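You operate a simulated robot arm through the tools that you are given. There is no shell and no other tool. Be economical: measure what you need, move in short steps, check, and stop when the job is done.

Carry out the task below with a simulated two-armed robot. There is one attempt and no reset: what you move stays moved.

## Task
Pick up the small bottle with the red cap with one hand, pass it to the other hand and put it on the right end of the film shelf. Take the blue guide piece on the top of the black bench and put it away on the low shelf of the side table. Fetch the orange spacer block and stand it on top of the orange glue cartridge. Take the blue-label bottle with the red cap and put it on the top of the long steel bench. Shut the lower drawer of the blue bench. Put the orange jug on the top of the blue bench away on the middle of the grey bench cabinet's top. Any order will do. Set down upright: small bottle with the red cap, orange spacer block, blue-label bottle with the red cap, orange jug.

It is judged by the outcome, as a careful person would: the job done as asked, and still so three seconds after it is handed in. It fails if anything else is knocked over, pushed out of place, dropped, spilled or broken. Lids that push on must go on centred and level and be pressed home; caps that screw on are set level and turned clockwise until they are tight.

## Robot
Two 7-joint arms with two-finger parallel grippers on one trunk, on a base that drives. Base frame: it is fixed to the floor where the robot stands at the start and does not move with it; the origin is under the middle of the robot, x ahead of it, y to its left, z up; the surface under the hand at the start is at about z = 0.85. Readings come in m, degrees, newtons and seconds.
The left shoulder is at the start at [0.11, 0.169, 1.536], the right one opposite. With the tool pointing down near the work surface each hand reaches from about 0.36 to 0.7 m from the robot's upright axis, wherever it stands, measured 20 degrees to its own side. Places, roughly: blue guide piece (16x4x5 cm) [0.5, -0.9, 0.9]; blue-label bottle with the red cap (7x7x22 cm) [2.5, 4.7, 0.9]; low shelf of the side table (52x26 cm) [-5.44, 3.06, 0.22]; lower drawer of the blue bench [2.4, 4.9, 0.5]; middle of the grey bench cabinet's top (52x18 cm) [-4.2, 0.62, 0.84]; orange glue cartridge (5x5x12 cm) [2.3, 4.3, 0.9]; orange jug (13x9x15 cm) [2.8, 5, 0.9]; orange spacer block (5x4x8 cm) [2.6, 4.6, 0.9]; right end of the film shelf (15x16 cm) [-0.7, 2.44, 0.8]; small bottle with the red cap (7x7x22 cm) [0.7, -0.1, 0.9]; top of the long steel bench [-0.8, 8, 0.8]. Payload 1.57 kg a hand.
The TCP of each hand is the grasp point between the finger pads, 0.03 m short of the fingertips. In the tool frame z runs along the fingers and y along their closing line. Largest opening 0.08 m; finger width 0.017, thickness 0.012; the body of the gripper, 0.04 by 0.082 m, starts 0.08 m behind the TCP.
Orientation is that of the tool frame in the base frame, as [roll, pitch, yaw] about the fixed x, y, z axes, in that order (R = Rz(yaw) Ry(pitch) Rx(roll)). With the fingers straight down and closing along the base's y, the tool's x points along the base's -x, its y along +y and its z along -z.

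## Interface
- The arms move only by the tool apply_moves. It takes "left_steps", "right_steps" or both (then of equal length, played together; a hand with none holds still); each is a list of rows, each a list of 3 entries, a list of its own where there are three numbers: the shift along the tool's x, y, z in m, then the turn, a rotation vector about the tool's x, y, z in degrees, then the closure, from 0 (fully open) to 1 (shut). In form: [[[tx, ty, tz], [wx, wy, wz], fingers], ...]. A call has 1 to 20 rows; each row is the pose to reach, as a shift and turn from the pose commanded when the call began, along the tool's axes at that moment. A row lasts 0.2 s, in which the tool goes at most 0.05 m and 8.6 degrees; a call with a longer step from one row to the next is refused whole, and so is a gripper value outside its range. Where a pose cannot be reached the arm comes as near as it can. A force on the tool above 40 N (or 10 N above the force at the start of the call, whichever is more), or a blocked arm, ends the call early, and 0.2 s more pass. Each finger travels about 0.072 m/s and halts on what it meets, pressing with about 38 N; the grip force reading is that of the motor and also rises with nothing between the fingers. The clock runs only during rows and for 0.2 s after the last one: add rows that repeat a pose to give the fingers time. The reply holds the time, the measured pose of the TCP, the force on the tool along the base axes, the opening and the grip force, in the units named above and with some noise, with the torque about the TCP (base axes, N m) and any sound that the robot's microphone picked up.
- Cameras (640 x 400 px; columns grow to the right, rows downward): "scene" is now at [0.1466, -0.0352, 1.7139]; the picture's right is [-0.47, -0.88, 0.00], its down [-0.70, 0.37, -0.61] and it looks along [0.54, -0.28, -0.79] (base axes); focal length 286 px, centre (320, 200). "left" rides on the left gripper at [0.072, 0.007, -0.122] in its tool frame; the picture's right is [-0.09, 1.00, 0.00], its down [-0.84, -0.08, -0.54] and it looks along [-0.54, -0.05, 0.84] (tool axes); focal length 238 px, centre (320, 200). "right" rides on the right gripper at [0.072, -0.007, -0.122] in its tool frame; the picture's right is [0.09, 1.00, 0.00], its down [-0.84, 0.08, -0.54] and it looks along [-0.54, 0.05, 0.84] (tool axes); focal length 238 px, centre (320, 200). There is no depth. A picture from a camera that has moved, and an enlarged one, comes with that camera's place and axes in the base frame and with its lens.
- get_image(camera): a new picture of that camera. No time passes.
- raise_lower(by): slides the trunk up (or, below 0, down) by that many m; the arms and the scene camera ride with it, the base frame stays. It gives what a move gives, with no picture.
- steer(legs): drives the robot by 1 to 6 legs, each [ahead, left, turn to the left] in m, m and degrees, along the robot's own axes; the way and the turn of a leg run together, so that a leg with both is an arc; at most 1.5 m and 180 degrees a leg. The arms and the cameras ride along, it lands a little off, and it stops where it bumps. It gives what a move gives.
- pan_tilt(pan, tilt): turns the head with the scene camera to pan (to the left, within 86 degrees either way) and tilt (down, from -29 to 69), counted from straight ahead of the robot. It gives what a move gives.
- zoom(camera, box): a new picture of the part [left, top, right, bottom] of that camera's present view, enlarged. No time passes.
- finish_job(): hands the job in; it is judged then, once.

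Work in short steps. Places have to be worked out from the pictures, the camera data and where the tool is seen: move nearer, look again, correct. Check each grasp and each placing, and mend what went wrong. You have 186 turns and 174 pictures in all, those below and enlarged ones among them. Open the grippers and draw the arms clear of the work before you hand the job in, unless the task says otherwise; then end with one line.

The tools are called after "Emit:" by a JSON object that holds its "op" and its "data". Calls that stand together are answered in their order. apply_moves: Moves the arms, as the interface text tells. Its arguments: {"type":"object","properties":{"left_steps":{"type":"array","items":{"type":"array"}},"right_steps":{"type":"array","items":{"type":"array"}}},"required":[]} The other tools are called the same way: raise_lower (by) slides the trunk up or down; steer (legs) drives the base; pan_tilt (pan, tilt) turns the head that bears the scene camera; get_image (camera) takes a picture; zoom (camera, box) takes an enlarged picture of a part of a camera's view; finish_job () hands the job in.

At the start:

```text
time_s: 0.0
left_tool_pos: [0.5862, -0.0886, 1.2788]
left_ee_rot: [-180.0, 0.0, -180.0]
left_ft_force: [0.7, -0.3, -0.7]
left_wrist_torque: [0.02, 0.01, 0.02]
left_gripper_width: 0.0799
left_finger_force: 0.0
right_tool_pos: [0.3562, -0.4131, 0.9993]
right_ee_rot: [180.0, 0.1, -180.0]
right_ft_force: [0.1, 0.3, -0.4]
right_wrist_torque: [-0.02, 0.0, -0.05]
right_gripper_width: 0.08
right_finger_force: 0.0
trunk travel left (down, up): [-0.85, 0.04]
robot x, y, heading: [0.0017, 0.0013, 0.0]
head pan, tilt: [-27.9, 52.5]
```

scene: 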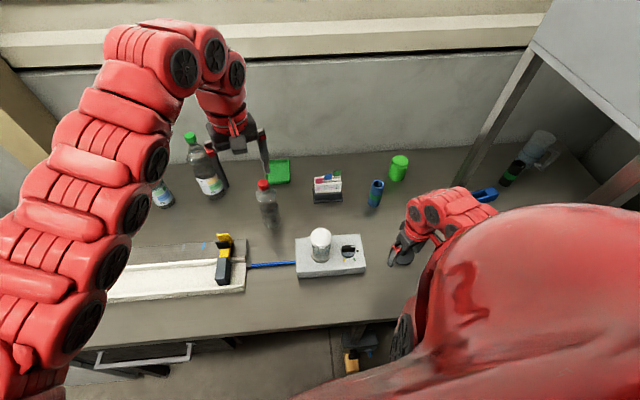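
right: 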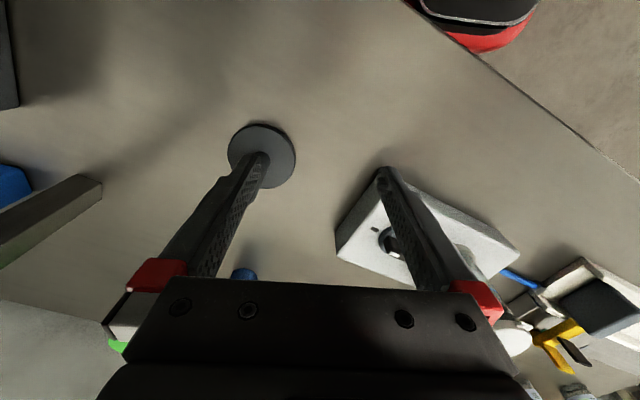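
left: 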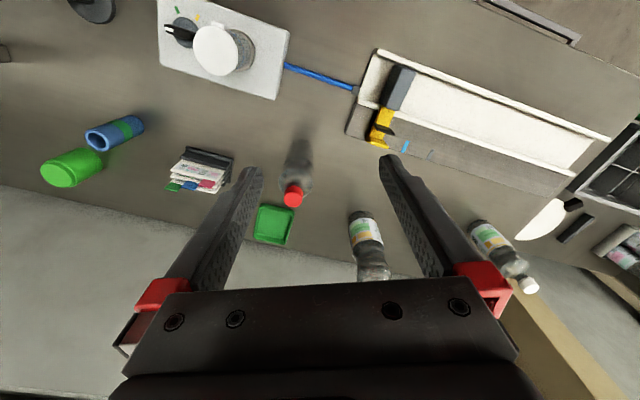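

I judge the red-capped bottle to be near (0.72, -0.14). Before I move anything, I'll look closely at it and at the surroundings.

Emit:
{"op": "zoom", "data": {"camera": "scene", "box": [140, 110, 340, 290]}}

Emit:
{"op": "zoom", "data": {"camera": "scene", "box": [360, 110, 600, 270]}}

Emit:
{"op": "pan_tilt", "data": {"pan": 80, "tilt": 20}}

Emit:
{"op": "get_image", "data": {"camera": "scene"}}

```text
2.22 times, centred on (240, 200) of scene
camera zoom: at [0.1466, -0.0352, 1.7139], right [-0.47, -0.88, 0.0], down [-0.7, 0.37, -0.61], along [0.54, -0.28, -0.79], focal length 635 px, centre (498, 200)
```

zoom: 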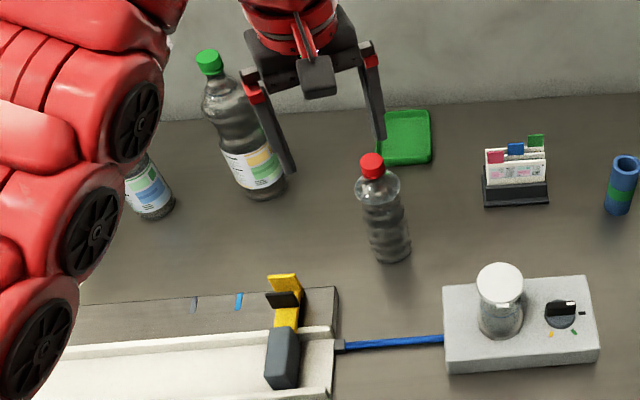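

```text
2.50 times, centred on (480, 190) of scene
camera zoom: at [0.1466, -0.0352, 1.7139], right [-0.47, -0.88, 0.0], down [-0.7, 0.37, -0.61], along [0.54, -0.28, -0.79], focal length 714 px, centre (-80, 225)
```

zoom: 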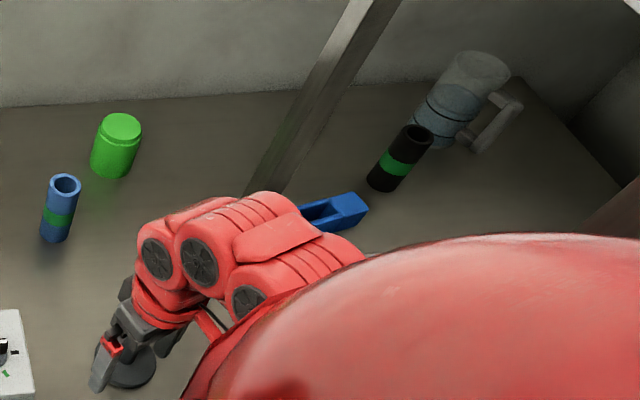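

```text
time_s: 1.9
left_tool_pos: [0.586, -0.0888, 1.2782]
left_ee_rot: [180.0, 0.0, 179.9]
left_ft_force: [0.0, 0.5, 0.2]
left_wrist_torque: [0.02, 0.01, 0.01]
left_gripper_width: 0.08
left_finger_force: 0.1
right_tool_pos: [0.3552, -0.413, 0.999]
right_ee_rot: [-180.0, 0.0, 179.9]
right_ft_force: [0.3, -0.5, 0.4]
right_wrist_torque: [0.02, 0.0, -0.02]
right_gripper_width: 0.0802
right_finger_force: 0.1
trunk travel left (down, up): [-0.85, 0.04]
robot x, y, heading: [-0.0002, -0.0013, 0.1]
head pan, tilt: [80.0, 20.0]
```

```text
168 pictures are left
camera scene: at [0.0969, 0.0914, 1.7628], right [0.98, -0.17, 0.0], down [-0.06, -0.34, -0.94], along [0.16, 0.93, -0.34], focal length 286 px, centre (320, 200)
```

scene: 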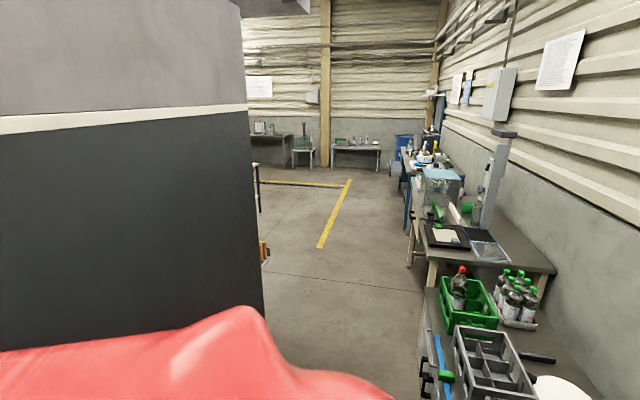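

The bottle stands clear of its neighbours, with its cap at about z 1.07. I'll bring the left hand above the cap at the present height less about 6 cm, then check with the wrist camera.

Emit:
{"op": "apply_moves", "data": {"left_steps": [[[-0.035, -0.013, 0.015], [0, 0, 0], 0], [[-0.07, -0.026, 0.03], [0, 0, 0], 0], [[-0.1, -0.038, 0.045], [0, 0, 0], 0], [[-0.129, -0.049, 0.06], [0, 0, 0], 0], [[-0.129, -0.049, 0.06], [0, 0, 0], 0]]}}

Emit:
{"op": "get_image", "data": {"camera": "left"}}

Emit:
{"op": "pan_tilt", "data": {"pan": -10, "tilt": 45}}

Emit:
{"op": "get_image", "data": {"camera": "scene"}}

```text
time_s: 3.0
left_tool_pos: [0.6543, -0.1122, 1.2465]
left_ee_rot: [180.0, -0.1, 180.0]
left_ft_force: [-1.0, -0.4, 1.2]
left_wrist_torque: [-0.02, -0.01, 0.02]
left_gripper_width: 0.0802
left_finger_force: 0.1
left hand out of reach, approached as far as the arm can: row 2, 3, 4, 5
right_tool_pos: [0.3566, -0.4128, 0.999]
right_ee_rot: [180.0, -0.1, 180.0]
right_ft_force: [0.7, 0.0, -0.4]
right_wrist_torque: [-0.02, -0.04, 0.02]
right_gripper_width: 0.0799
right_finger_force: 0.0
trunk travel left (down, up): [-0.85, 0.04]
robot x, y, heading: [-0.0022, -0.0033, 0.0]
head pan, tilt: [80.0, 20.0]
```

```text
167 pictures are left
camera left: at [0.5832, -0.1063, 1.3688], right [0.09, 1.0, 0.0], down [0.84, -0.08, 0.54], along [0.54, -0.05, -0.84], focal length 238 px, centre (320, 200)
```

left: 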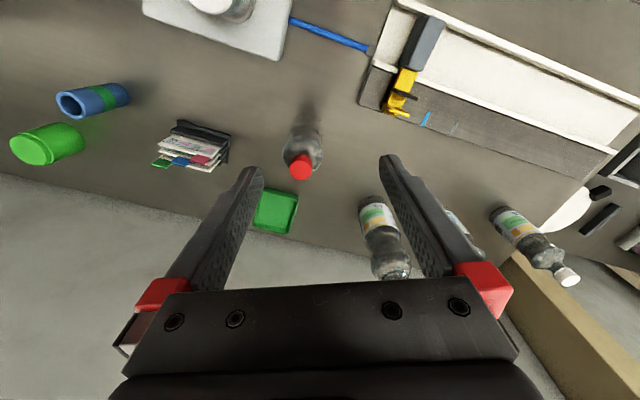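

```text
time_s: 4.7
left_tool_pos: [0.6535, -0.1128, 1.2461]
left_ee_rot: [180.0, 0.0, 180.0]
left_ft_force: [-0.5, 0.5, 0.8]
left_wrist_torque: [0.02, 0.05, 0.03]
left_gripper_width: 0.0797
left_finger_force: 0.0
right_tool_pos: [0.3555, -0.4144, 0.9992]
right_ee_rot: [-179.9, 0.0, 179.9]
right_ft_force: [0.5, 0.2, 0.3]
right_wrist_torque: [0.07, -0.01, 0.0]
right_gripper_width: 0.0799
right_finger_force: 0.1
trunk travel left (down, up): [-0.85, 0.04]
robot x, y, heading: [0.0001, 0.0015, -0.1]
head pan, tilt: [-10.0, 45.0]
```

```text
166 pictures are left
camera scene: at [0.1608, -0.0143, 1.7242], right [-0.17, -0.98, 0.0], down [-0.7, 0.12, -0.71], along [0.7, -0.12, -0.71], focal length 286 px, centre (320, 200)
```

scene: 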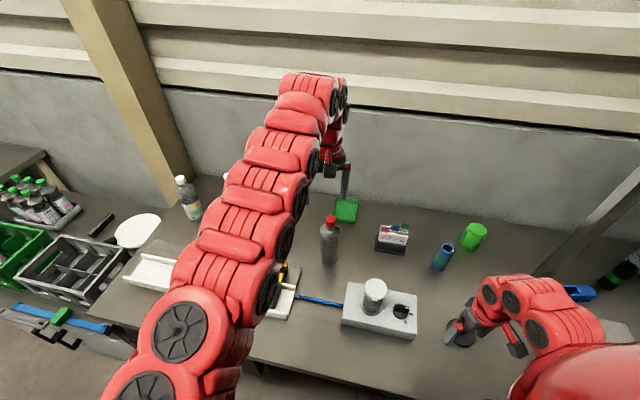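

The left arm runs out of reach at this height, and the cap is at about (0.717, -0.144). I'll look to the right before sidestepping the base so that the bottle comes in front of the left arm.

Emit:
{"op": "pan_tilt", "data": {"pan": -60, "tilt": 30}}

Emit:
{"op": "get_image", "data": {"camera": "scene"}}

```text
time_s: 5.9
left_tool_pos: [0.6537, -0.1129, 1.246]
left_ee_rot: [-180.0, 0.0, 180.0]
left_ft_force: [-0.3, -0.3, 0.2]
left_wrist_torque: [-0.02, 0.0, 0.02]
left_gripper_width: 0.0799
left_finger_force: 0.0
right_tool_pos: [0.3567, -0.4145, 0.9998]
right_ee_rot: [-179.9, 0.0, -180.0]
right_ft_force: [0.8, 1.0, 0.2]
right_wrist_torque: [0.04, 0.0, -0.01]
right_gripper_width: 0.0801
right_finger_force: 0.1
trunk travel left (down, up): [-0.85, 0.04]
robot x, y, heading: [-0.0004, 0.0024, -0.2]
head pan, tilt: [-60.0, 30.0]
```

```text
165 pictures are left
camera scene: at [0.126, -0.0786, 1.7467], right [-0.87, -0.5, 0.0], down [-0.25, 0.43, -0.87], along [0.43, -0.75, -0.5], focal length 286 px, centre (320, 200)
```

scene: 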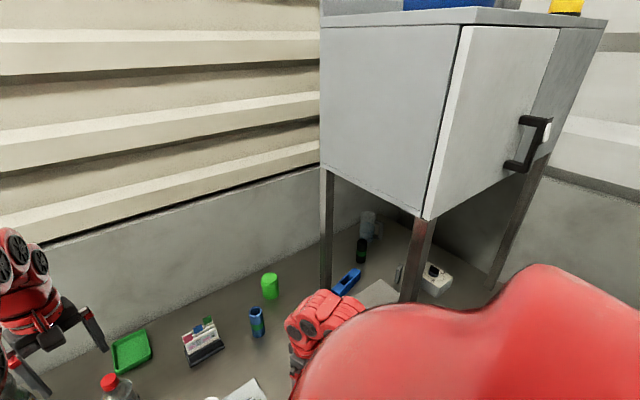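

A cabinet on legs stands at the right, so a sidestep that way is risky. Instead I'll raise the right hand, turn in place 25° to the right so the bottle lies in front of the left shoulder, and lower the trunk a little for reach.

Emit:
{"op": "apply_moves", "data": {"right_steps": [[[0, 0, -0.045], [0, 0, 0], 0], [[0, 0, -0.09], [0, 0, 0], 0], [[0, 0, -0.135], [0, 0, 0], 0], [[0, 0, -0.18], [0, 0, 0], 0], [[0, 0, -0.22], [0, 0, 0], 0], [[0, 0, -0.25], [0, 0, 0], 0]]}}

Emit:
{"op": "steer", "data": {"legs": [[0, 0, -25]]}}

Emit:
{"op": "raise_lower", "data": {"by": -0.15}}

Emit:
{"op": "pan_tilt", "data": {"pan": 15, "tilt": 45}}

Emit:
{"op": "get_image", "data": {"camera": "scene"}}

```text
time_s: 7.3
left_tool_pos: [0.6528, -0.112, 1.2463]
left_ee_rot: [180.0, 0.0, 180.0]
left_ft_force: [0.2, 0.3, 0.1]
left_wrist_torque: [0.0, 0.02, 0.01]
left_gripper_width: 0.0801
left_finger_force: 0.0
right_tool_pos: [0.3284, -0.3613, 1.2039]
right_ee_rot: [176.7, 7.9, 175.7]
right_ft_force: [0.0, 0.4, 1.1]
right_wrist_torque: [0.0, 0.02, 0.01]
right_gripper_width: 0.0801
right_finger_force: 0.1
right hand out of reach, approached as far as the arm can: row 2, 3, 4, 5, 6
trunk travel left (down, up): [-0.85, 0.04]
robot x, y, heading: [-0.0026, -0.0014, 0.1]
head pan, tilt: [-60.0, 30.0]
```

```text
time_s: 8.1
left_tool_pos: [0.6498, -0.1342, 1.2459]
left_ee_rot: [180.0, -0.2, 178.1]
left_ft_force: [-0.1, -0.4, 0.2]
left_wrist_torque: [-0.03, -0.02, 0.01]
left_gripper_width: 0.08
left_finger_force: 0.0
right_tool_pos: [0.318, -0.3741, 1.2043]
right_ee_rot: [176.5, 7.8, 173.8]
right_ft_force: [0.0, -0.7, -0.1]
right_wrist_torque: [-0.01, -0.01, 0.0]
right_gripper_width: 0.0797
right_finger_force: 0.0
trunk travel left (down, up): [-0.85, 0.04]
robot x, y, heading: [-0.0005, 0.0024, -2.1]
head pan, tilt: [-60.0, 30.0]
stopped in leg 1: the robot was blocked; the commanded pose is now the measured one
```

```text
time_s: 9.9
left_tool_pos: [0.6493, -0.1334, 1.0966]
left_ee_rot: [179.9, -0.1, 178.1]
left_ft_force: [0.1, -0.2, -0.3]
left_wrist_torque: [0.03, 0.05, -0.01]
left_gripper_width: 0.08
left_finger_force: 0.1
right_tool_pos: [0.317, -0.3736, 1.0545]
right_ee_rot: [176.6, 7.9, 173.8]
right_ft_force: [0.6, -0.4, 0.3]
right_wrist_torque: [0.03, 0.02, -0.01]
right_gripper_width: 0.0798
right_finger_force: 0.1
trunk travel left (down, up): [-0.7, 0.19]
robot x, y, heading: [-0.0024, -0.0006, -2.0]
head pan, tilt: [-60.0, 30.0]
```

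```text
time_s: 11.3
left_tool_pos: [0.6498, -0.135, 1.0964]
left_ee_rot: [-180.0, -0.1, 178.1]
left_ft_force: [-0.4, -1.2, -0.6]
left_wrist_torque: [0.01, 0.02, 0.01]
left_gripper_width: 0.0801
left_finger_force: 0.0
right_tool_pos: [0.318, -0.3736, 1.0541]
right_ee_rot: [176.5, 7.9, 173.8]
right_ft_force: [-0.2, 0.4, -0.7]
right_wrist_torque: [0.01, -0.03, 0.04]
right_gripper_width: 0.0801
right_finger_force: 0.1
trunk travel left (down, up): [-0.7, 0.19]
robot x, y, heading: [-0.0003, 0.0029, -1.9]
head pan, tilt: [15.0, 45.0]
```

```text
164 pictures are left
camera scene: at [0.1598, 0.0152, 1.5742], right [0.23, -0.97, 0.0], down [-0.69, -0.16, -0.71], along [0.69, 0.16, -0.71], focal length 286 px, centre (320, 200)
```

scene: 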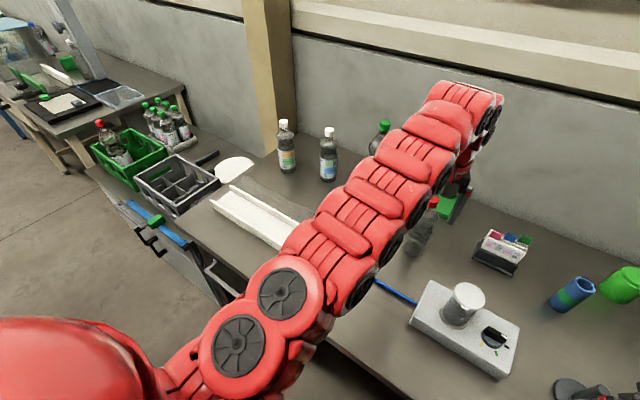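

The turn was blocked almost at once, most likely by the base corner against the bench. With the trunk lower the hand has more horizontal reach, so I'll rise slightly and try forward over the cap.

Emit:
{"op": "apply_moves", "data": {"left_steps": [[[0, 0, -0.03], [0, 0, 0], 0], [[-0.03, -0.004, -0.03], [0, 0, 0], 0], [[-0.067, -0.008, -0.03], [0, 0, 0], 0], [[-0.067, -0.008, -0.03], [0, 0, 0], 0]]}}

Emit:
{"op": "get_image", "data": {"camera": "left"}}

```text
time_s: 12.3
left_tool_pos: [0.6471, -0.1285, 1.1138]
left_ee_rot: [-179.9, -0.1, 178.1]
left_ft_force: [0.2, -0.3, -0.4]
left_wrist_torque: [0.02, 0.01, -0.03]
left_gripper_width: 0.08
left_finger_force: 0.0
left hand out of reach, approached as far as the arm can: row 1, 2, 3, 4
right_tool_pos: [0.3163, -0.3731, 1.0539]
right_ee_rot: [176.5, 7.9, 173.8]
right_ft_force: [-0.5, 0.0, -0.1]
right_wrist_torque: [-0.01, -0.02, -0.04]
right_gripper_width: 0.0799
right_finger_force: 0.0
trunk travel left (down, up): [-0.7, 0.19]
robot x, y, heading: [-0.0024, -0.0003, -1.9]
head pan, tilt: [15.0, 45.0]
```

```text
163 pictures are left
camera left: at [0.5762, -0.1193, 1.2362], right [0.13, 0.99, 0.0], down [0.83, -0.11, 0.54], along [0.54, -0.07, -0.84], focal length 238 px, centre (320, 200)
```

left: 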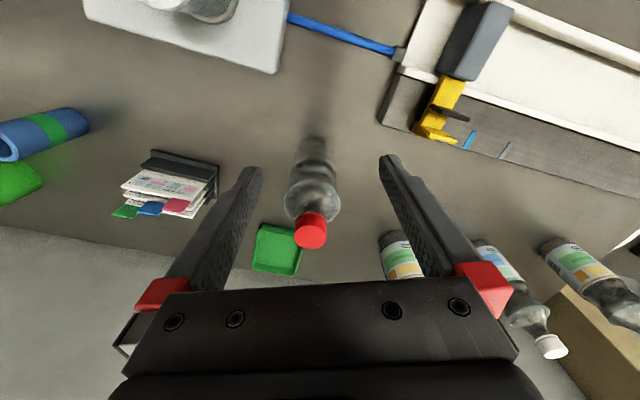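

The left arm is at its limit, but by my estimate the right shoulder can just reach the bottle. I'll swap roles: the left hand retreats to its own side and the right hand levels out, then takes the cap from above.

Emit:
{"op": "apply_moves", "data": {"left_steps": [[[0.02, 0.035, 0], [0, 0, 0], 0], [[0.04, 0.07, 0], [0, 0, 0], 0], [[0.06, 0.11, 0], [0, 0, 0], 0], [[0.08, 0.15, 0], [0, 0, 0], 0], [[0.1, 0.19, 0], [0, 0, 0], 0], [[0.12, 0.23, 0], [0, 0, 0], 0], [[0.14, 0.27, 0], [0, 0, 0], 0], [[0.16, 0.31, 0], [0, 0, 0], 0], [[0.18, 0.33, 0], [0, 0, 0], 0]], "right_steps": [[[0, 0, 0], [1.8, 4, -3.1], 0], [[0, 0, 0], [3.5, 7.9, -6.2], 0], [[0, 0, 0], [3.5, 7.9, -6.2], 0], [[0, 0, 0], [3.5, 7.9, -6.2], 0], [[0, 0, 0], [3.5, 7.9, -6.2], 0], [[0, 0, 0], [3.5, 7.9, -6.2], 0], [[0, 0, 0], [3.5, 7.9, -6.2], 0], [[0, 0, 0], [3.5, 7.9, -6.2], 0], [[0, 0, 0], [3.5, 7.9, -6.2], 0]]}}

```text
time_s: 14.3
left_tool_pos: [0.6391, 0.2229, 1.1252]
left_ee_rot: [179.9, 0.1, 177.9]
left_ft_force: [1.0, -0.6, 0.2]
left_wrist_torque: [0.09, 0.09, 0.0]
left_gripper_width: 0.0801
left_finger_force: 0.1
left hand out of reach, approached as far as the arm can: row 3, 4, 5, 6, 7, 8, 9
right_tool_pos: [0.3165, -0.3717, 1.0552]
right_ee_rot: [176.7, 7.9, 173.8]
right_ft_force: [-0.4, 0.2, 0.4]
right_wrist_torque: [-0.03, -0.03, 0.0]
right_gripper_width: 0.0802
right_finger_force: 0.0
right hand out of reach, approached as far as the arm can: row 1, 2, 3, 4, 5, 6, 7, 8, 9
trunk travel left (down, up): [-0.7, 0.19]
robot x, y, heading: [0.0, -0.0008, -2.1]
head pan, tilt: [15.0, 45.0]
```

The left hand is clear of the bottle at y = 0.22, and the inner reach limit explains why the right hand would not rise. I'll move the right hand outward and up, over the white jar, to a point about 10 cm behind the cap.

Emit:
{"op": "apply_moves", "data": {"right_steps": [[[-0.03, 0.015, -0.01], [0, 0, 0], 0], [[-0.06, 0.035, -0.025], [0, 0, 0], 0], [[-0.095, 0.06, -0.04], [0, 0, 0], 0], [[-0.13, 0.085, -0.055], [0, 0, 0], 0], [[-0.165, 0.115, -0.065], [0, 0, 0], 0], [[-0.2, 0.145, -0.065], [0, 0, 0], 0], [[-0.235, 0.175, -0.065], [0, 0, 0], 0], [[-0.265, 0.205, -0.065], [0, 0, 0], 0], [[-0.29, 0.229, -0.065], [0, 0, 0], 0], [[-0.29, 0.229, -0.065], [0, 0, 0], 0]]}}

Emit:
{"op": "get_image", "data": {"camera": "right"}}

Emit:
{"op": "get_image", "data": {"camera": "scene"}}

```text
time_s: 16.5
left_tool_pos: [0.6356, 0.2242, 1.1244]
left_ee_rot: [179.9, 0.0, 178.0]
left_ft_force: [0.5, -0.6, 0.4]
left_wrist_torque: [0.0, -0.01, -0.01]
left_gripper_width: 0.0799
left_finger_force: 0.0
right_tool_pos: [0.4329, -0.1992, 1.0462]
right_ee_rot: [175.2, 9.8, 173.6]
right_ft_force: [0.4, 0.6, 1.2]
right_wrist_torque: [-0.01, 0.02, -0.04]
right_gripper_width: 0.0797
right_finger_force: 0.0
right hand out of reach, approached as far as the arm can: row 1, 2, 3, 4, 5, 6, 7, 8, 9, 10
trunk travel left (down, up): [-0.7, 0.19]
robot x, y, heading: [-0.0005, 0.0008, -2.0]
head pan, tilt: [15.0, 45.0]
```

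```text
162 pictures are left
camera right: at [0.3398, -0.2045, 1.1537], right [0.01, 1.0, 0.07], down [0.73, -0.05, 0.68], along [0.68, 0.04, -0.73], focal length 238 px, centre (320, 200)
```

right: 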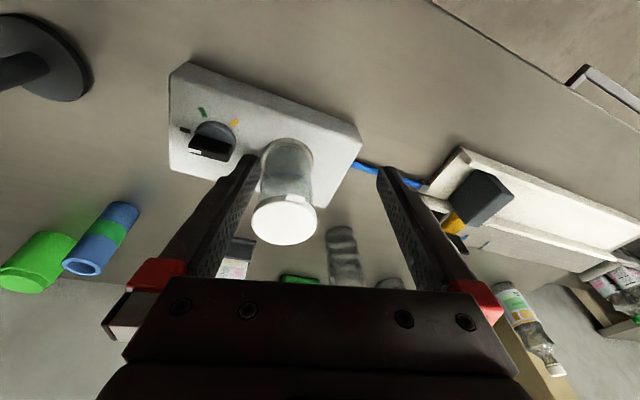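

```text
161 pictures are left
camera scene: at [0.1594, 0.0151, 1.5742], right [0.23, -0.97, 0.0], down [-0.69, -0.16, -0.71], along [0.69, 0.16, -0.71], focal length 286 px, centre (320, 200)
```

scene: 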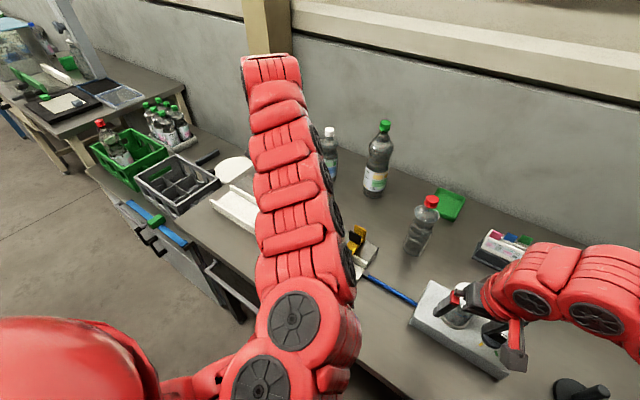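

The right hand stalled over the jar because its elbow is folded at a limit. Raising the trunk lets the arm hang lower relative to the shoulder, so I'll do that and then lower the commanded pose.

Emit:
{"op": "raise_lower", "data": {"by": 0.15}}

Emit:
{"op": "apply_moves", "data": {"right_steps": [[[0, 0, 0.04], [0, 0, 0], 0], [[0, 0, 0.07], [0, 0, 0], 0], [[0, 0, 0.1], [0, 0, 0], 0], [[0, 0, 0.13], [0, 0, 0], 0], [[0, 0, 0.13], [0, 0, 0], 0], [[0, 0, 0.13], [0, 0, 0], 0]]}}

Emit:
{"op": "get_image", "data": {"camera": "right"}}

```text
time_s: 18.3
left_tool_pos: [0.6379, 0.2249, 1.2756]
left_ee_rot: [179.9, 0.0, 178.1]
left_ft_force: [-1.1, -0.7, 0.3]
left_wrist_torque: [0.02, 0.01, 0.03]
left_gripper_width: 0.0798
left_finger_force: 0.1
right_tool_pos: [0.4337, -0.1992, 1.1962]
right_ee_rot: [175.3, 9.7, 173.6]
right_ft_force: [0.3, 0.3, -0.1]
right_wrist_torque: [0.02, 0.01, 0.0]
right_gripper_width: 0.0799
right_finger_force: 0.2
trunk travel left (down, up): [-0.85, 0.04]
robot x, y, heading: [0.0015, -0.0001, -2.2]
head pan, tilt: [15.0, 45.0]
```

```text
time_s: 19.7
left_tool_pos: [0.6374, 0.2248, 1.2755]
left_ee_rot: [179.9, 0.0, 178.2]
left_ft_force: [-1.0, -0.2, 0.1]
left_wrist_torque: [-0.04, -0.01, 0.02]
left_gripper_width: 0.0799
left_finger_force: 0.0
right_tool_pos: [0.4579, -0.1916, 1.0654]
right_ee_rot: [175.3, 9.7, 173.6]
right_ft_force: [0.1, -0.6, 0.6]
right_wrist_torque: [0.02, -0.02, -0.01]
right_gripper_width: 0.08
right_finger_force: 0.0
right hand out of reach, approached as far as the arm can: row 1, 2
trunk travel left (down, up): [-0.85, 0.04]
robot x, y, heading: [-0.0003, 0.0006, -2.1]
head pan, tilt: [15.0, 45.0]
```

```text
160 pictures are left
camera right: at [0.3637, -0.1972, 1.1743], right [0.01, 1.0, 0.07], down [0.73, -0.05, 0.68], along [0.68, 0.04, -0.73], focal length 238 px, centre (320, 200)
```

right: 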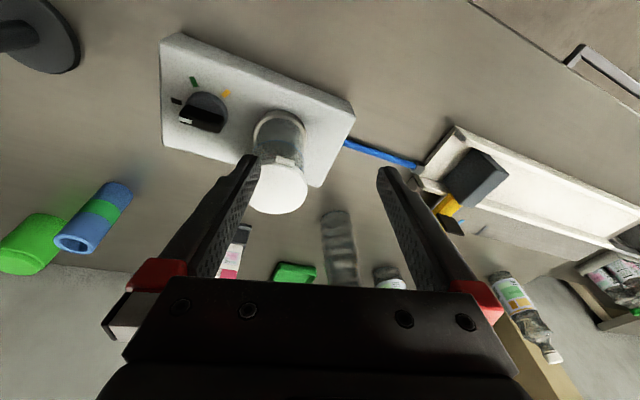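

Shifts are taken from the pose actually reached, and the arm is free again. I'll level the hand and move out toward a spot about 11 cm behind the cap.

Emit:
{"op": "apply_moves", "data": {"right_steps": [[[-0.035, 0.016, -0.004], [1.2, 2.4, -1.6], 0], [[-0.07, 0.032, -0.008], [2.4, 4.8, -3.2], 0], [[-0.105, 0.048, -0.012], [3.6, 7.2, -4.8], 0], [[-0.1417, 0.063, -0.0164], [4.7, 9.7, -6.4], 0], [[-0.1417, 0.063, -0.0164], [4.7, 9.7, -6.4], 0]]}}

Emit:
{"op": "get_image", "data": {"camera": "right"}}

```text
time_s: 20.9
left_tool_pos: [0.6398, 0.2277, 1.2749]
left_ee_rot: [-180.0, -0.1, 178.1]
left_ft_force: [-0.6, 1.2, -0.1]
left_wrist_torque: [0.0, 0.0, 0.03]
left_gripper_width: 0.0801
left_finger_force: 0.0
right_tool_pos: [0.6139, -0.1384, 1.0665]
right_ee_rot: [-179.4, 0.0, -179.6]
right_ft_force: [-0.4, 0.4, -0.2]
right_wrist_torque: [0.0, -0.03, 0.0]
right_gripper_width: 0.0798
right_finger_force: 0.0
right hand out of reach, approached as far as the arm can: row 2, 3, 4, 5
trunk travel left (down, up): [-0.85, 0.04]
robot x, y, heading: [0.0036, 0.0024, -2.2]
head pan, tilt: [15.0, 45.0]
```

```text
159 pictures are left
camera right: at [0.5409, -0.1441, 1.1888], right [-0.1, 1.0, -0.01], down [0.83, 0.09, 0.54], along [0.54, 0.04, -0.84], focal length 238 px, centre (320, 200)
```

right: 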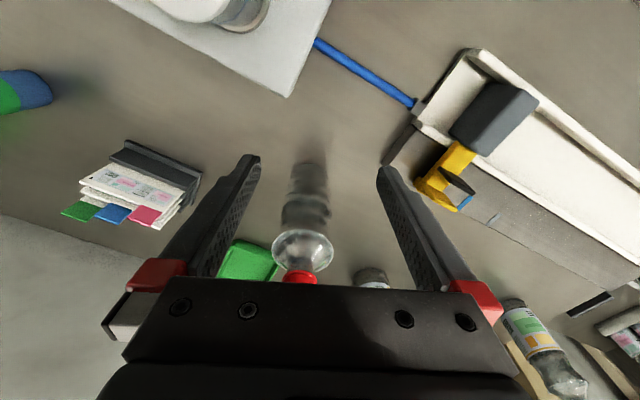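

The hand is level at (0.614, -0.138) and the cap shows at about (0.717, -0.146), well between the fingers' lines. I'll slide forward onto the cap at z ≈ 1.055.

Emit:
{"op": "apply_moves", "data": {"right_steps": [[[-0.035, -0.004, 0.005], [0, 0, 0], 0], [[-0.07, -0.008, 0.01], [0, 0, 0], 0], [[-0.104, -0.008, 0.012], [0, 0, 0], 0], [[-0.104, -0.008, 0.012], [0, 0, 0], 0]]}}

Emit:
{"op": "get_image", "data": {"camera": "right"}}

Emit:
{"op": "pan_tilt", "data": {"pan": -8, "tilt": 40}}

Emit:
{"op": "get_image", "data": {"camera": "scene"}}

```text
time_s: 21.9
left_tool_pos: [0.6379, 0.2261, 1.2761]
left_ee_rot: [179.9, 0.1, 178.1]
left_ft_force: [0.3, 0.8, -0.7]
left_wrist_torque: [-0.04, 0.0, -0.02]
left_gripper_width: 0.08
left_finger_force: 0.0
right_tool_pos: [0.7153, -0.1503, 1.0567]
right_ee_rot: [-179.3, 0.4, -179.5]
right_ft_force: [-0.3, -0.4, 0.2]
right_wrist_torque: [0.0, 0.0, 0.01]
right_gripper_width: 0.08
right_finger_force: 0.0
trunk travel left (down, up): [-0.85, 0.04]
robot x, y, heading: [-0.0016, 0.0008, -2.1]
head pan, tilt: [15.0, 45.0]
```

```text
158 pictures are left
camera right: at [0.6419, -0.1553, 1.179], right [-0.1, 0.99, -0.01], down [0.83, 0.09, 0.55], along [0.54, 0.04, -0.84], focal length 238 px, centre (320, 200)
```

right: 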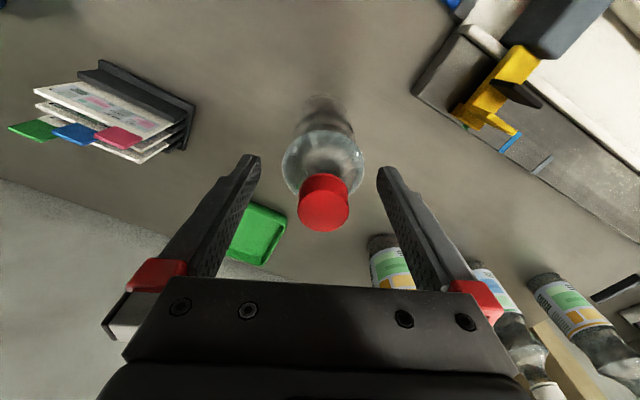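

```text
time_s: 22.8
left_tool_pos: [0.6387, 0.2255, 1.2753]
left_ee_rot: [179.9, -0.1, 178.1]
left_ft_force: [1.0, 0.3, -0.1]
left_wrist_torque: [0.02, 0.01, 0.0]
left_gripper_width: 0.08
left_finger_force: 0.1
right_tool_pos: [0.7144, -0.1517, 1.0552]
right_ee_rot: [-179.4, 0.4, -179.6]
right_ft_force: [0.5, -0.3, -0.3]
right_wrist_torque: [-0.01, -0.02, -0.04]
right_gripper_width: 0.0802
right_finger_force: 0.0
trunk travel left (down, up): [-0.85, 0.04]
robot x, y, heading: [-0.0015, -0.0025, -2.0]
head pan, tilt: [-8.0, 40.0]
```

```text
157 pictures are left
camera scene: at [0.1645, -0.018, 1.7314], right [-0.17, -0.99, 0.0], down [-0.63, 0.11, -0.77], along [0.75, -0.13, -0.64], focal length 286 px, centre (320, 200)
```

scene: 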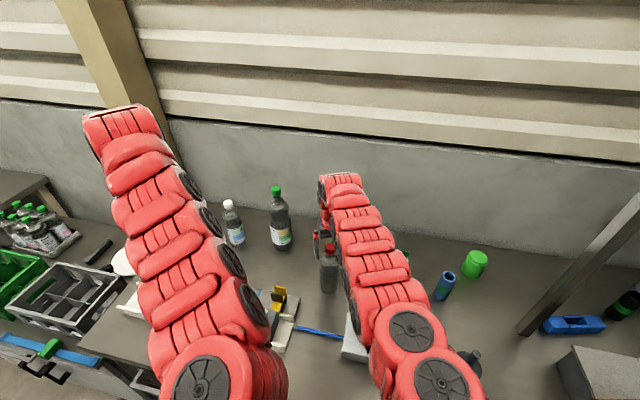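

The cap sits centred between the fingers at TCP height. I'll close on it and lift gently by 2 cm to test.

Emit:
{"op": "apply_moves", "data": {"right_steps": [[[0, 0.001, 0.003], [0, 0, 0], 0.6], [[0, 0.001, 0.003], [0, 0, 0], 1], [[0, 0.001, 0.003], [0, 0, 0], 1], [[0, 0.001, 0.003], [0, 0, 0], 1], [[0, 0.001, -0.017], [0, 0, 0], 1], [[0, 0.001, -0.017], [0, 0, 0], 1]]}}

Emit:
{"op": "get_image", "data": {"camera": "right"}}

```text
time_s: 24.1
left_tool_pos: [0.6377, 0.2242, 1.2754]
left_ee_rot: [179.9, 0.0, 178.1]
left_ft_force: [-0.2, -0.3, 0.2]
left_wrist_torque: [0.0, 0.01, 0.0]
left_gripper_width: 0.0797
left_finger_force: 0.0
right_tool_pos: [0.7152, -0.1506, 1.0746]
right_ee_rot: [-179.5, 0.2, -179.6]
right_ft_force: [0.4, 0.5, -4.7]
right_wrist_torque: [-0.01, 0.02, 0.0]
right_gripper_width: 0.0307
right_finger_force: 37.5
trunk travel left (down, up): [-0.85, 0.04]
robot x, y, heading: [-0.0007, -0.0018, -2.2]
head pan, tilt: [-8.0, 40.0]
```

```text
156 pictures are left
camera right: at [0.6417, -0.155, 1.1966], right [-0.1, 1.0, -0.01], down [0.83, 0.09, 0.54], along [0.54, 0.05, -0.84], focal length 238 px, centre (320, 200)
```

right: 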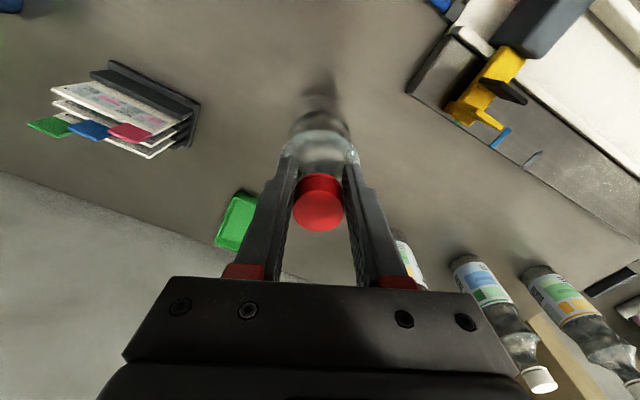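

Held firmly: 3.07 cm wide and about 4.7 N. I'll raise the trunk, lift and draw in a little, then back away from the bench for the handover.

Emit:
{"op": "raise_lower", "data": {"by": 0.04}}

Emit:
{"op": "apply_moves", "data": {"right_steps": [[[0.01, 0, -0.03], [0, 0, 0], 1], [[0.03, 0, -0.06], [0, 0, 0], 1], [[0.06, 0, -0.09], [0, 0, 0], 1], [[0.06, 0, -0.09], [0, 0, 0], 1]]}}

Emit:
{"op": "steer", "data": {"legs": [[-0.45, 0, 0]]}}

Emit:
{"op": "get_image", "data": {"camera": "scene"}}

```text
time_s: 25.0
left_tool_pos: [0.639, 0.2245, 1.3142]
left_ee_rot: [180.0, -0.1, 178.1]
left_ft_force: [0.0, -0.6, 0.1]
left_wrist_torque: [0.01, 0.03, 0.03]
left_gripper_width: 0.08
left_finger_force: 0.0
right_tool_pos: [0.7153, -0.1488, 1.1138]
right_ee_rot: [-179.4, 0.2, -179.6]
right_ft_force: [0.8, 1.1, -5.0]
right_wrist_torque: [0.02, 0.05, 0.01]
right_gripper_width: 0.0303
right_finger_force: 38.0
trunk travel left (down, up): [-0.89, 0.0]
robot x, y, heading: [0.0018, -0.0024, -2.0]
head pan, tilt: [-8.0, 40.0]
```

```text
time_s: 26.0
left_tool_pos: [0.639, 0.2238, 1.3149]
left_ee_rot: [179.9, 0.0, 178.1]
left_ft_force: [0.2, -0.7, -0.4]
left_wrist_torque: [0.01, 0.04, 0.0]
left_gripper_width: 0.0799
left_finger_force: 0.0
right_tool_pos: [0.6564, -0.1486, 1.2036]
right_ee_rot: [-179.6, 0.2, -179.6]
right_ft_force: [0.6, -0.8, -6.0]
right_wrist_torque: [-0.01, 0.07, 0.03]
right_gripper_width: 0.0306
right_finger_force: 38.0
trunk travel left (down, up): [-0.89, 0.0]
robot x, y, heading: [-0.0037, -0.0019, -2.1]
head pan, tilt: [-8.0, 40.0]
```

```text
time_s: 28.7
left_tool_pos: [0.1958, 0.2385, 1.314]
left_ee_rot: [179.9, -0.2, 177.8]
left_ft_force: [0.0, -0.4, 0.5]
left_wrist_torque: [-0.04, 0.05, -0.04]
left_gripper_width: 0.0802
left_finger_force: 0.0
right_tool_pos: [0.2127, -0.1344, 1.2036]
right_ee_rot: [-179.4, 0.2, -179.9]
right_ft_force: [0.4, -0.3, -5.1]
right_wrist_torque: [0.02, 0.03, -0.01]
right_gripper_width: 0.0303
right_finger_force: 38.2
trunk travel left (down, up): [-0.89, 0.0]
robot x, y, heading: [-0.4444, 0.0185, -2.4]
head pan, tilt: [-8.0, 40.0]
```

```text
155 pictures are left
camera scene: at [-0.2785, -0.0024, 1.7711], right [-0.18, -0.98, 0.0], down [-0.63, 0.11, -0.76], along [0.75, -0.14, -0.64], focal length 286 px, centre (320, 200)
```

scene: 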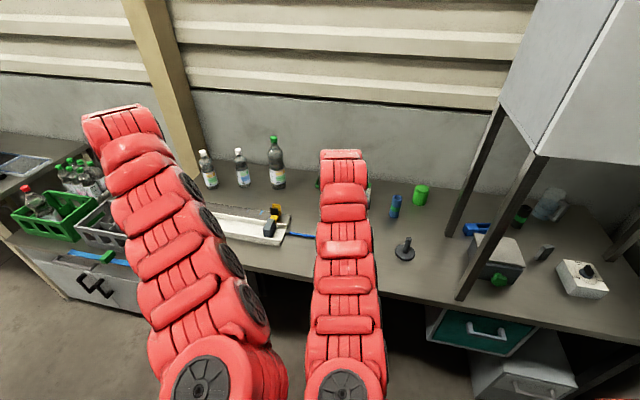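

The robot is clear of the bench with the bottle upright at (0.213, -0.134). I'll start turning the left hand so that it ends horizontal, pointing at the bottle with its camera on top. The first step is 90° of yaw.

Emit:
{"op": "apply_moves", "data": {"left_steps": [[[0, 0, 0.01], [0, 0, -8], 0], [[0, 0, 0.02], [0, 0, -16], 0], [[0, 0, 0.03], [0, 0, -24], 0], [[0, 0, 0.04], [0, 0, -32], 0], [[0, 0, 0.05], [0, 0, -40], 0], [[0, 0, 0.06], [0, 0, -48], 0], [[0, 0, 0.07], [0, 0, -56], 0], [[0, 0, 0.08], [0, 0, -64], 0], [[0, 0, 0.09], [0, 0, -72], 0], [[0, 0, 0.1], [0, 0, -80], 0], [[0, 0, 0.11], [0, 0, -88], 0], [[0, 0, 0.11], [0, 0, -88], 0]]}}

```text
time_s: 31.3
left_tool_pos: [0.2011, 0.2385, 1.2076]
left_ee_rot: [-179.9, 0.1, -94.1]
left_ft_force: [-0.6, 0.0, -0.8]
left_wrist_torque: [-0.01, 0.02, 0.0]
left_gripper_width: 0.0802
left_finger_force: 0.0
left hand out of reach, approached as far as the arm can: row 7, 8, 9, 10, 11, 12
right_tool_pos: [0.2095, -0.1338, 1.2046]
right_ee_rot: [-179.5, 0.3, -179.9]
right_ft_force: [0.0, -0.1, -4.8]
right_wrist_torque: [0.03, 0.07, -0.03]
right_gripper_width: 0.0303
right_finger_force: 38.0
trunk travel left (down, up): [-0.89, 0.0]
robot x, y, heading: [-0.4444, 0.019, -2.0]
head pan, tilt: [-8.0, 40.0]
```

The left hand has yawed to -94°. Now the right hand brings the bottle closer in, to (0.07, -0.12), and the left pitches 60° to a pre-grasp pose beside the body.

Emit:
{"op": "apply_moves", "data": {"left_steps": [[[0.033, 0.014, 0.016], [0, 7.5, 0], 0], [[0.066, 0.028, 0.032], [0, 15, 0], 0], [[0.099, 0.042, 0.048], [0, 22.5, 0], 0], [[0.132, 0.056, 0.064], [0, 30, 0], 0], [[0.165, 0.07, 0.08], [0, 37.5, 0], 0], [[0.198, 0.084, 0.096], [0, 45, 0], 0], [[0.231, 0.098, 0.112], [0, 52.5, 0], 0], [[0.2637, 0.1125, 0.128], [0, 60, 0], 0], [[0.2637, 0.1125, 0.128], [0, 60, 0], 0]], "right_steps": [[[0.02, 0.002, 0.008], [0, 0, 0], 1], [[0.04, 0.004, 0.016], [0, 0, 0], 1], [[0.06, 0.006, 0.024], [0, 0, 0], 1], [[0.08, 0.008, 0.032], [0, 0, 0], 1], [[0.1, 0.01, 0.04], [0, 0, 0], 1], [[0.12, 0.012, 0.05], [0, 0, 0], 1], [[0.135, 0.014, 0.06], [0, 0, 0], 1], [[0.14, 0.014, 0.063], [0, 0, 0], 1], [[0.14, 0.014, 0.063], [0, 0, 0], 1]]}}

Emit:
{"op": "get_image", "data": {"camera": "left"}}

Emit:
{"op": "get_image", "data": {"camera": "scene"}}

```text
time_s: 33.3
left_tool_pos: [0.0702, -0.0159, 1.0776]
left_ee_rot: [-180.0, -60.0, -94.3]
left_ft_force: [-0.7, -1.3, 0.2]
left_wrist_torque: [-0.01, 0.0, -0.03]
left_gripper_width: 0.0801
left_finger_force: 0.0
left hand out of reach, approached as far as the arm can: row 1, 2, 3, 4
right_tool_pos: [0.1908, -0.1342, 1.1964]
right_ee_rot: [-179.4, 0.2, -179.9]
right_ft_force: [0.1, -0.1, -4.9]
right_wrist_torque: [0.0, 0.05, 0.04]
right_gripper_width: 0.0304
right_finger_force: 38.1
right hand out of reach, approached as far as the arm can: row 2, 3, 4, 5, 6, 7, 8, 9
trunk travel left (down, up): [-0.89, 0.0]
robot x, y, heading: [-0.4451, 0.0158, -2.3]
head pan, tilt: [-8.0, 40.0]
```

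```text
154 pictures are left
camera left: at [0.0695, 0.0528, 1.2025], right [-0.99, 0.12, -0.08], down [0.14, 0.88, -0.45], along [0.02, -0.46, -0.89], focal length 238 px, centre (320, 200)
```

left: 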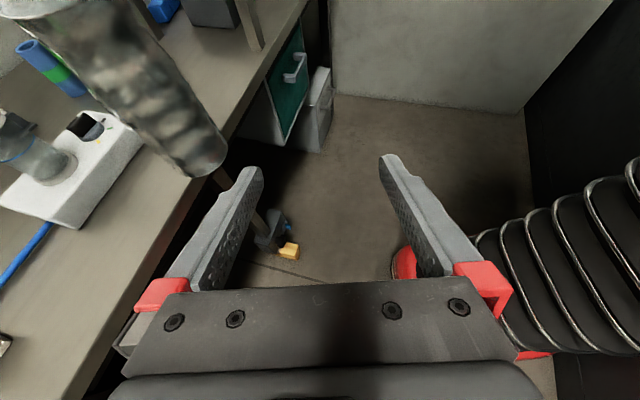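

```text
153 pictures are left
camera scene: at [-0.2806, -0.0041, 1.7714], right [-0.18, -0.98, 0.0], down [-0.63, 0.11, -0.77], along [0.75, -0.14, -0.64], focal length 286 px, centre (320, 200)
```

scene: 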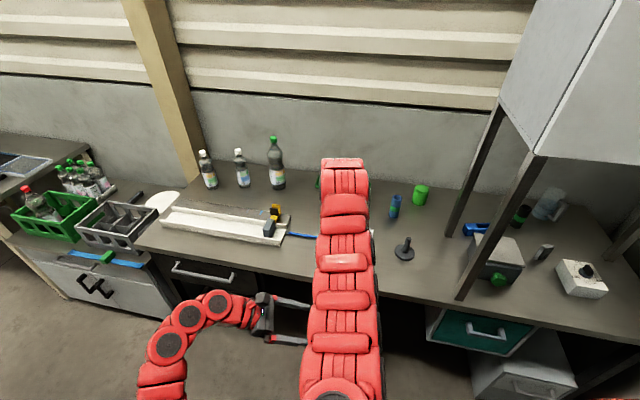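

The left hand is in its pre-grasp pose, but the right could not draw in at this height. I'll lower the bottle first and then bring it in.

Emit:
{"op": "apply_moves", "data": {"right_steps": [[[0, 0, 0.03], [0, 0, 0], 1], [[0, 0, 0.06], [0, 0, 0], 1], [[0.02, 0.002, 0.07], [0, 0, 0], 1], [[0.04, 0.006, 0.08], [0, 0, 0], 1], [[0.06, 0.01, 0.08], [0, 0, 0], 1], [[0.08, 0.012, 0.08], [0, 0, 0], 1], [[0.1, 0.014, 0.08], [0, 0, 0], 1], [[0.12, 0.014, 0.08], [0, 0, 0], 1], [[0.12, 0.014, 0.08], [0, 0, 0], 1]]}}

Emit:
{"op": "get_image", "data": {"camera": "left"}}

```text
time_s: 35.3
left_tool_pos: [0.0701, -0.0151, 1.0782]
left_ee_rot: [-179.9, -59.9, -94.1]
left_ft_force: [-0.2, -0.7, -0.9]
left_wrist_torque: [0.0, -0.01, -0.01]
left_gripper_width: 0.0799
left_finger_force: 0.1
right_tool_pos: [0.1045, -0.1191, 1.0778]
right_ee_rot: [-179.6, 0.4, -179.9]
right_ft_force: [0.6, 0.7, -4.6]
right_wrist_torque: [-0.02, 0.07, 0.01]
right_gripper_width: 0.0299
right_finger_force: 38.3
right hand out of reach, approached as far as the arm can: row 3, 4, 5, 6, 7, 8, 9
trunk travel left (down, up): [-0.89, 0.0]
robot x, y, heading: [-0.4473, 0.0165, -2.5]
head pan, tilt: [-8.0, 40.0]
```

```text
152 pictures are left
camera left: at [0.0696, 0.0536, 1.2025], right [-0.99, 0.12, -0.08], down [0.14, 0.88, -0.45], along [0.02, -0.46, -0.89], focal length 238 px, centre (320, 200)
```

left: 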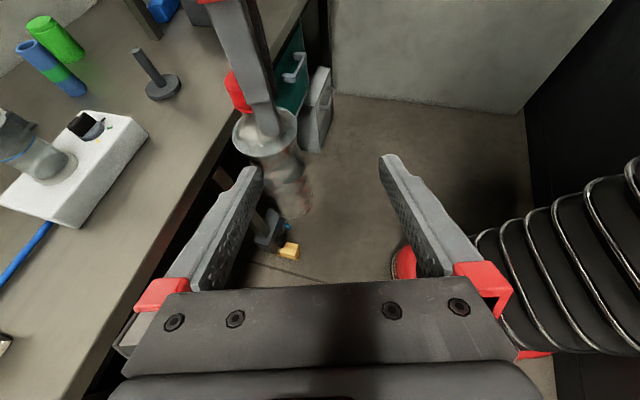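

The bottle is now at (0.104, -0.119) with its base at about 0.876. I'll align the left hand at a pre-grasp 10 cm off the body, at z ≈ 0.985.

Emit:
{"op": "apply_moves", "data": {"left_steps": [[[-0.012, -0.02, 0.01], [0, 0, 0], 0], [[-0.03, -0.041, 0.02], [0, 0, 0], 0], [[-0.03, -0.041, 0.033], [0, 0, 0], 0], [[-0.03, -0.041, 0.033], [0, 0, 0], 0]]}}

Emit:
{"op": "get_image", "data": {"camera": "left"}}

```text
time_s: 36.3
left_tool_pos: [0.1112, -0.0304, 1.0345]
left_ee_rot: [-179.9, -59.9, -94.3]
left_ft_force: [0.2, -0.3, -0.8]
left_wrist_torque: [-0.01, 0.01, 0.05]
left_gripper_width: 0.0799
left_finger_force: 0.0
right_tool_pos: [0.1034, -0.1178, 1.0779]
right_ee_rot: [-179.6, 0.5, -179.8]
right_ft_force: [-0.1, 0.0, -5.1]
right_wrist_torque: [0.01, 0.08, -0.01]
right_gripper_width: 0.0303
right_finger_force: 37.6
trunk travel left (down, up): [-0.89, 0.0]
robot x, y, heading: [-0.4455, 0.0151, -2.1]
head pan, tilt: [-8.0, 40.0]
```

```text
151 pictures are left
camera left: at [0.1101, 0.0379, 1.1596], right [-0.99, 0.12, -0.08], down [0.14, 0.88, -0.45], along [0.02, -0.46, -0.89], focal length 238 px, centre (320, 200)
```

left: 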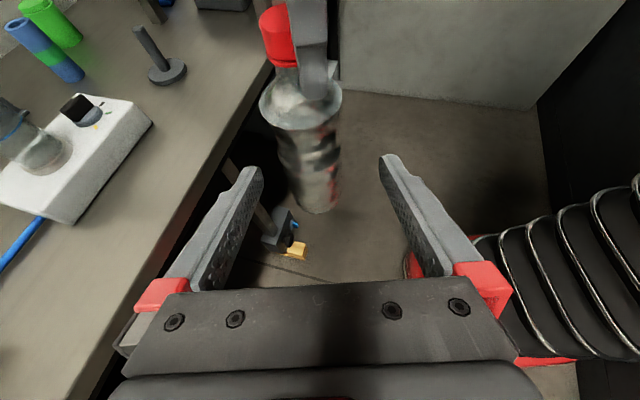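

The finger midline is at column 320 but the body is centred near 308, so I'm about 1.1 cm off sideways. I'll shift, advance halfway and look again.

Emit:
{"op": "apply_moves", "data": {"left_steps": [[[0, -0.011, 0], [0, 0, 0], 0], [[0, -0.011, 0.02], [0, 0, 0], 0], [[0, -0.011, 0.04], [0, 0, 0], 0], [[0, -0.011, 0.04], [0, 0, 0], 0]]}}

Emit:
{"op": "get_image", "data": {"camera": "left"}}

```text
time_s: 37.3
left_tool_pos: [0.1203, -0.0646, 1.015]
left_ee_rot: [-180.0, -59.9, -94.2]
left_ft_force: [-1.2, -0.6, -1.2]
left_wrist_torque: [0.01, -0.03, -0.01]
left_gripper_width: 0.08
left_finger_force: 0.1
right_tool_pos: [0.1043, -0.1183, 1.0789]
right_ee_rot: [-179.7, 0.5, -179.9]
right_ft_force: [0.0, -0.3, -5.3]
right_wrist_torque: [0.03, 0.07, -0.02]
right_gripper_width: 0.0301
right_finger_force: 37.5
trunk travel left (down, up): [-0.89, 0.0]
robot x, y, heading: [-0.4469, 0.0207, -1.9]
head pan, tilt: [-8.0, 40.0]
```

```text
150 pictures are left
camera left: at [0.1198, 0.0042, 1.1396], right [-0.99, 0.12, -0.08], down [0.14, 0.88, -0.45], along [0.02, -0.46, -0.89], focal length 238 px, centre (320, 200)
```

left: 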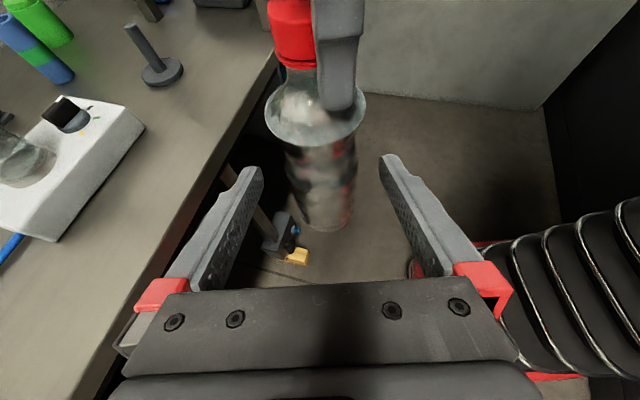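

The body is now centred between the fingers. I'll advance the remaining 6 cm and check before closing.

Emit:
{"op": "apply_moves", "data": {"left_steps": [[[0, 0, 0.02], [0, 0, 0], 0], [[0, 0, 0.04], [0, 0, 0], 0], [[0, 0, 0.06], [0, 0, 0], 0], [[0, 0, 0.06], [0, 0, 0], 0]]}}

Emit:
{"op": "get_image", "data": {"camera": "left"}}

```text
time_s: 38.3
left_tool_pos: [0.1162, -0.1174, 0.9857]
left_ee_rot: [180.0, -59.9, -94.1]
left_ft_force: [-0.8, 0.0, -0.1]
left_wrist_torque: [-0.02, -0.01, -0.03]
left_gripper_width: 0.0799
left_finger_force: 0.2
right_tool_pos: [0.104, -0.1176, 1.0788]
right_ee_rot: [-179.6, 0.5, -179.8]
right_ft_force: [0.5, -0.7, -5.2]
right_wrist_torque: [0.0, 0.04, -0.01]
right_gripper_width: 0.0302
right_finger_force: 38.2
trunk travel left (down, up): [-0.89, 0.0]
robot x, y, heading: [-0.4446, 0.017, -2.1]
head pan, tilt: [-8.0, 40.0]
```

```text
149 pictures are left
camera left: at [0.1159, -0.0482, 1.1099], right [-0.99, 0.12, -0.08], down [0.14, 0.88, -0.45], along [0.02, -0.46, -0.89], focal length 238 px, centre (320, 200)
```

left: 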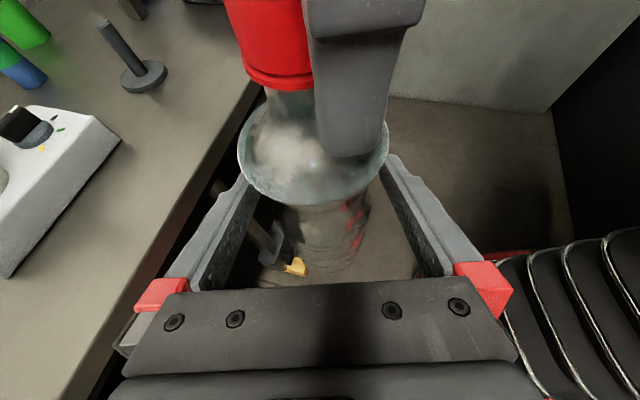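

The body is between the pads. I'll close the left gripper.

Emit:
{"op": "apply_moves", "data": {"left_steps": [[[0, 0, 0.0], [0, 0, 0], 0.1], [[0, 0, 0.0], [0, 0, 0], 0.25], [[0, 0, 0.0], [0, 0, 0], 0.5], [[0, 0, 0.0], [0, 0, 0], 1], [[0, 0, 0.0], [0, 0, 0], 1]]}}

Emit:
{"op": "get_image", "data": {"camera": "left"}}

```text
time_s: 39.5
left_tool_pos: [0.1181, -0.1163, 0.9853]
left_ee_rot: [180.0, -59.9, -94.2]
left_ft_force: [2.9, -1.9, -0.6]
left_wrist_torque: [-0.01, -0.09, 0.15]
left_gripper_width: 0.0633
left_finger_force: 38.8
right_tool_pos: [0.1041, -0.1168, 1.08]
right_ee_rot: [-179.5, 0.5, -180.0]
right_ft_force: [-2.7, 1.2, -1.8]
right_wrist_torque: [0.16, 0.31, -0.12]
right_gripper_width: 0.0303
right_finger_force: 37.8
trunk travel left (down, up): [-0.89, 0.0]
robot x, y, heading: [-0.4452, 0.0161, -2.2]
head pan, tilt: [-8.0, 40.0]
```

```text
148 pictures are left
camera left: at [0.1161, -0.048, 1.1099], right [-0.99, 0.12, -0.08], down [0.14, 0.88, -0.45], along [0.02, -0.46, -0.89], focal length 238 px, centre (320, 200)
```

left: 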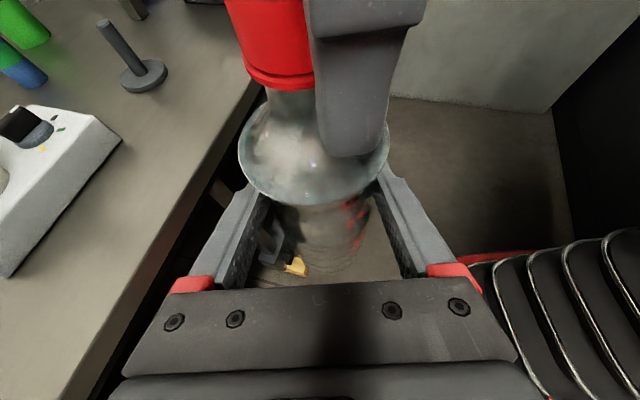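

The grip reads 6.3 cm at 39 N. I'll release the right hand and draw it up and off the cap.

Emit:
{"op": "apply_moves", "data": {"right_steps": [[[0, 0, 0], [0, 0, 0], 0.3], [[0, 0, 0], [0, 0, 0], 0], [[0, 0, 0], [0, 0, 0], 0], [[-0.005, 0, -0.02], [0, 0, 0], 0], [[-0.02, 0, -0.05], [0, 0, 0], 0], [[-0.04, 0, -0.08], [0, 0, 0], 0], [[-0.06, 0, -0.1], [0, 0, 0], 0]]}}

Emit:
{"op": "get_image", "data": {"camera": "left"}}

```text
time_s: 41.1
left_tool_pos: [0.1169, -0.1174, 0.9856]
left_ee_rot: [-180.0, -60.0, -94.1]
left_ft_force: [0.1, 0.3, -0.1]
left_wrist_torque: [0.01, 0.02, -0.01]
left_gripper_width: 0.063
left_finger_force: 37.9
right_tool_pos: [0.1039, -0.1179, 1.0793]
right_ee_rot: [-179.7, 0.5, -179.9]
right_ft_force: [-0.8, -0.9, -0.2]
right_wrist_torque: [0.02, 0.05, 0.01]
right_gripper_width: 0.0801
right_finger_force: 0.1
right hand out of reach, approached as far as the arm can: row 4, 5, 6, 7
trunk travel left (down, up): [-0.89, 0.0]
robot x, y, heading: [-0.442, 0.0125, -1.9]
head pan, tilt: [-8.0, 40.0]
```

```text
147 pictures are left
camera left: at [0.116, -0.0481, 1.1099], right [-0.99, 0.12, -0.08], down [0.14, 0.88, -0.45], along [0.02, -0.46, -0.89], focal length 238 px, centre (320, 200)
```

left: 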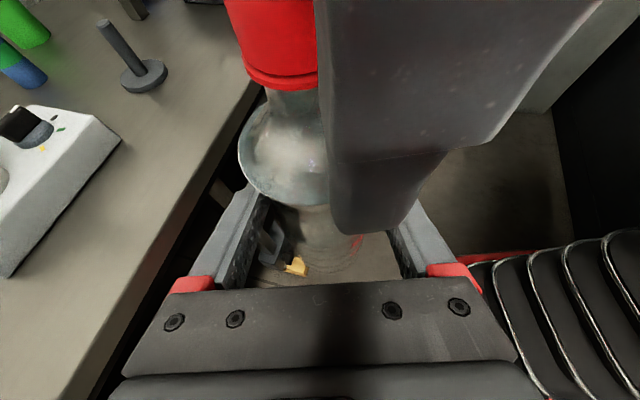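

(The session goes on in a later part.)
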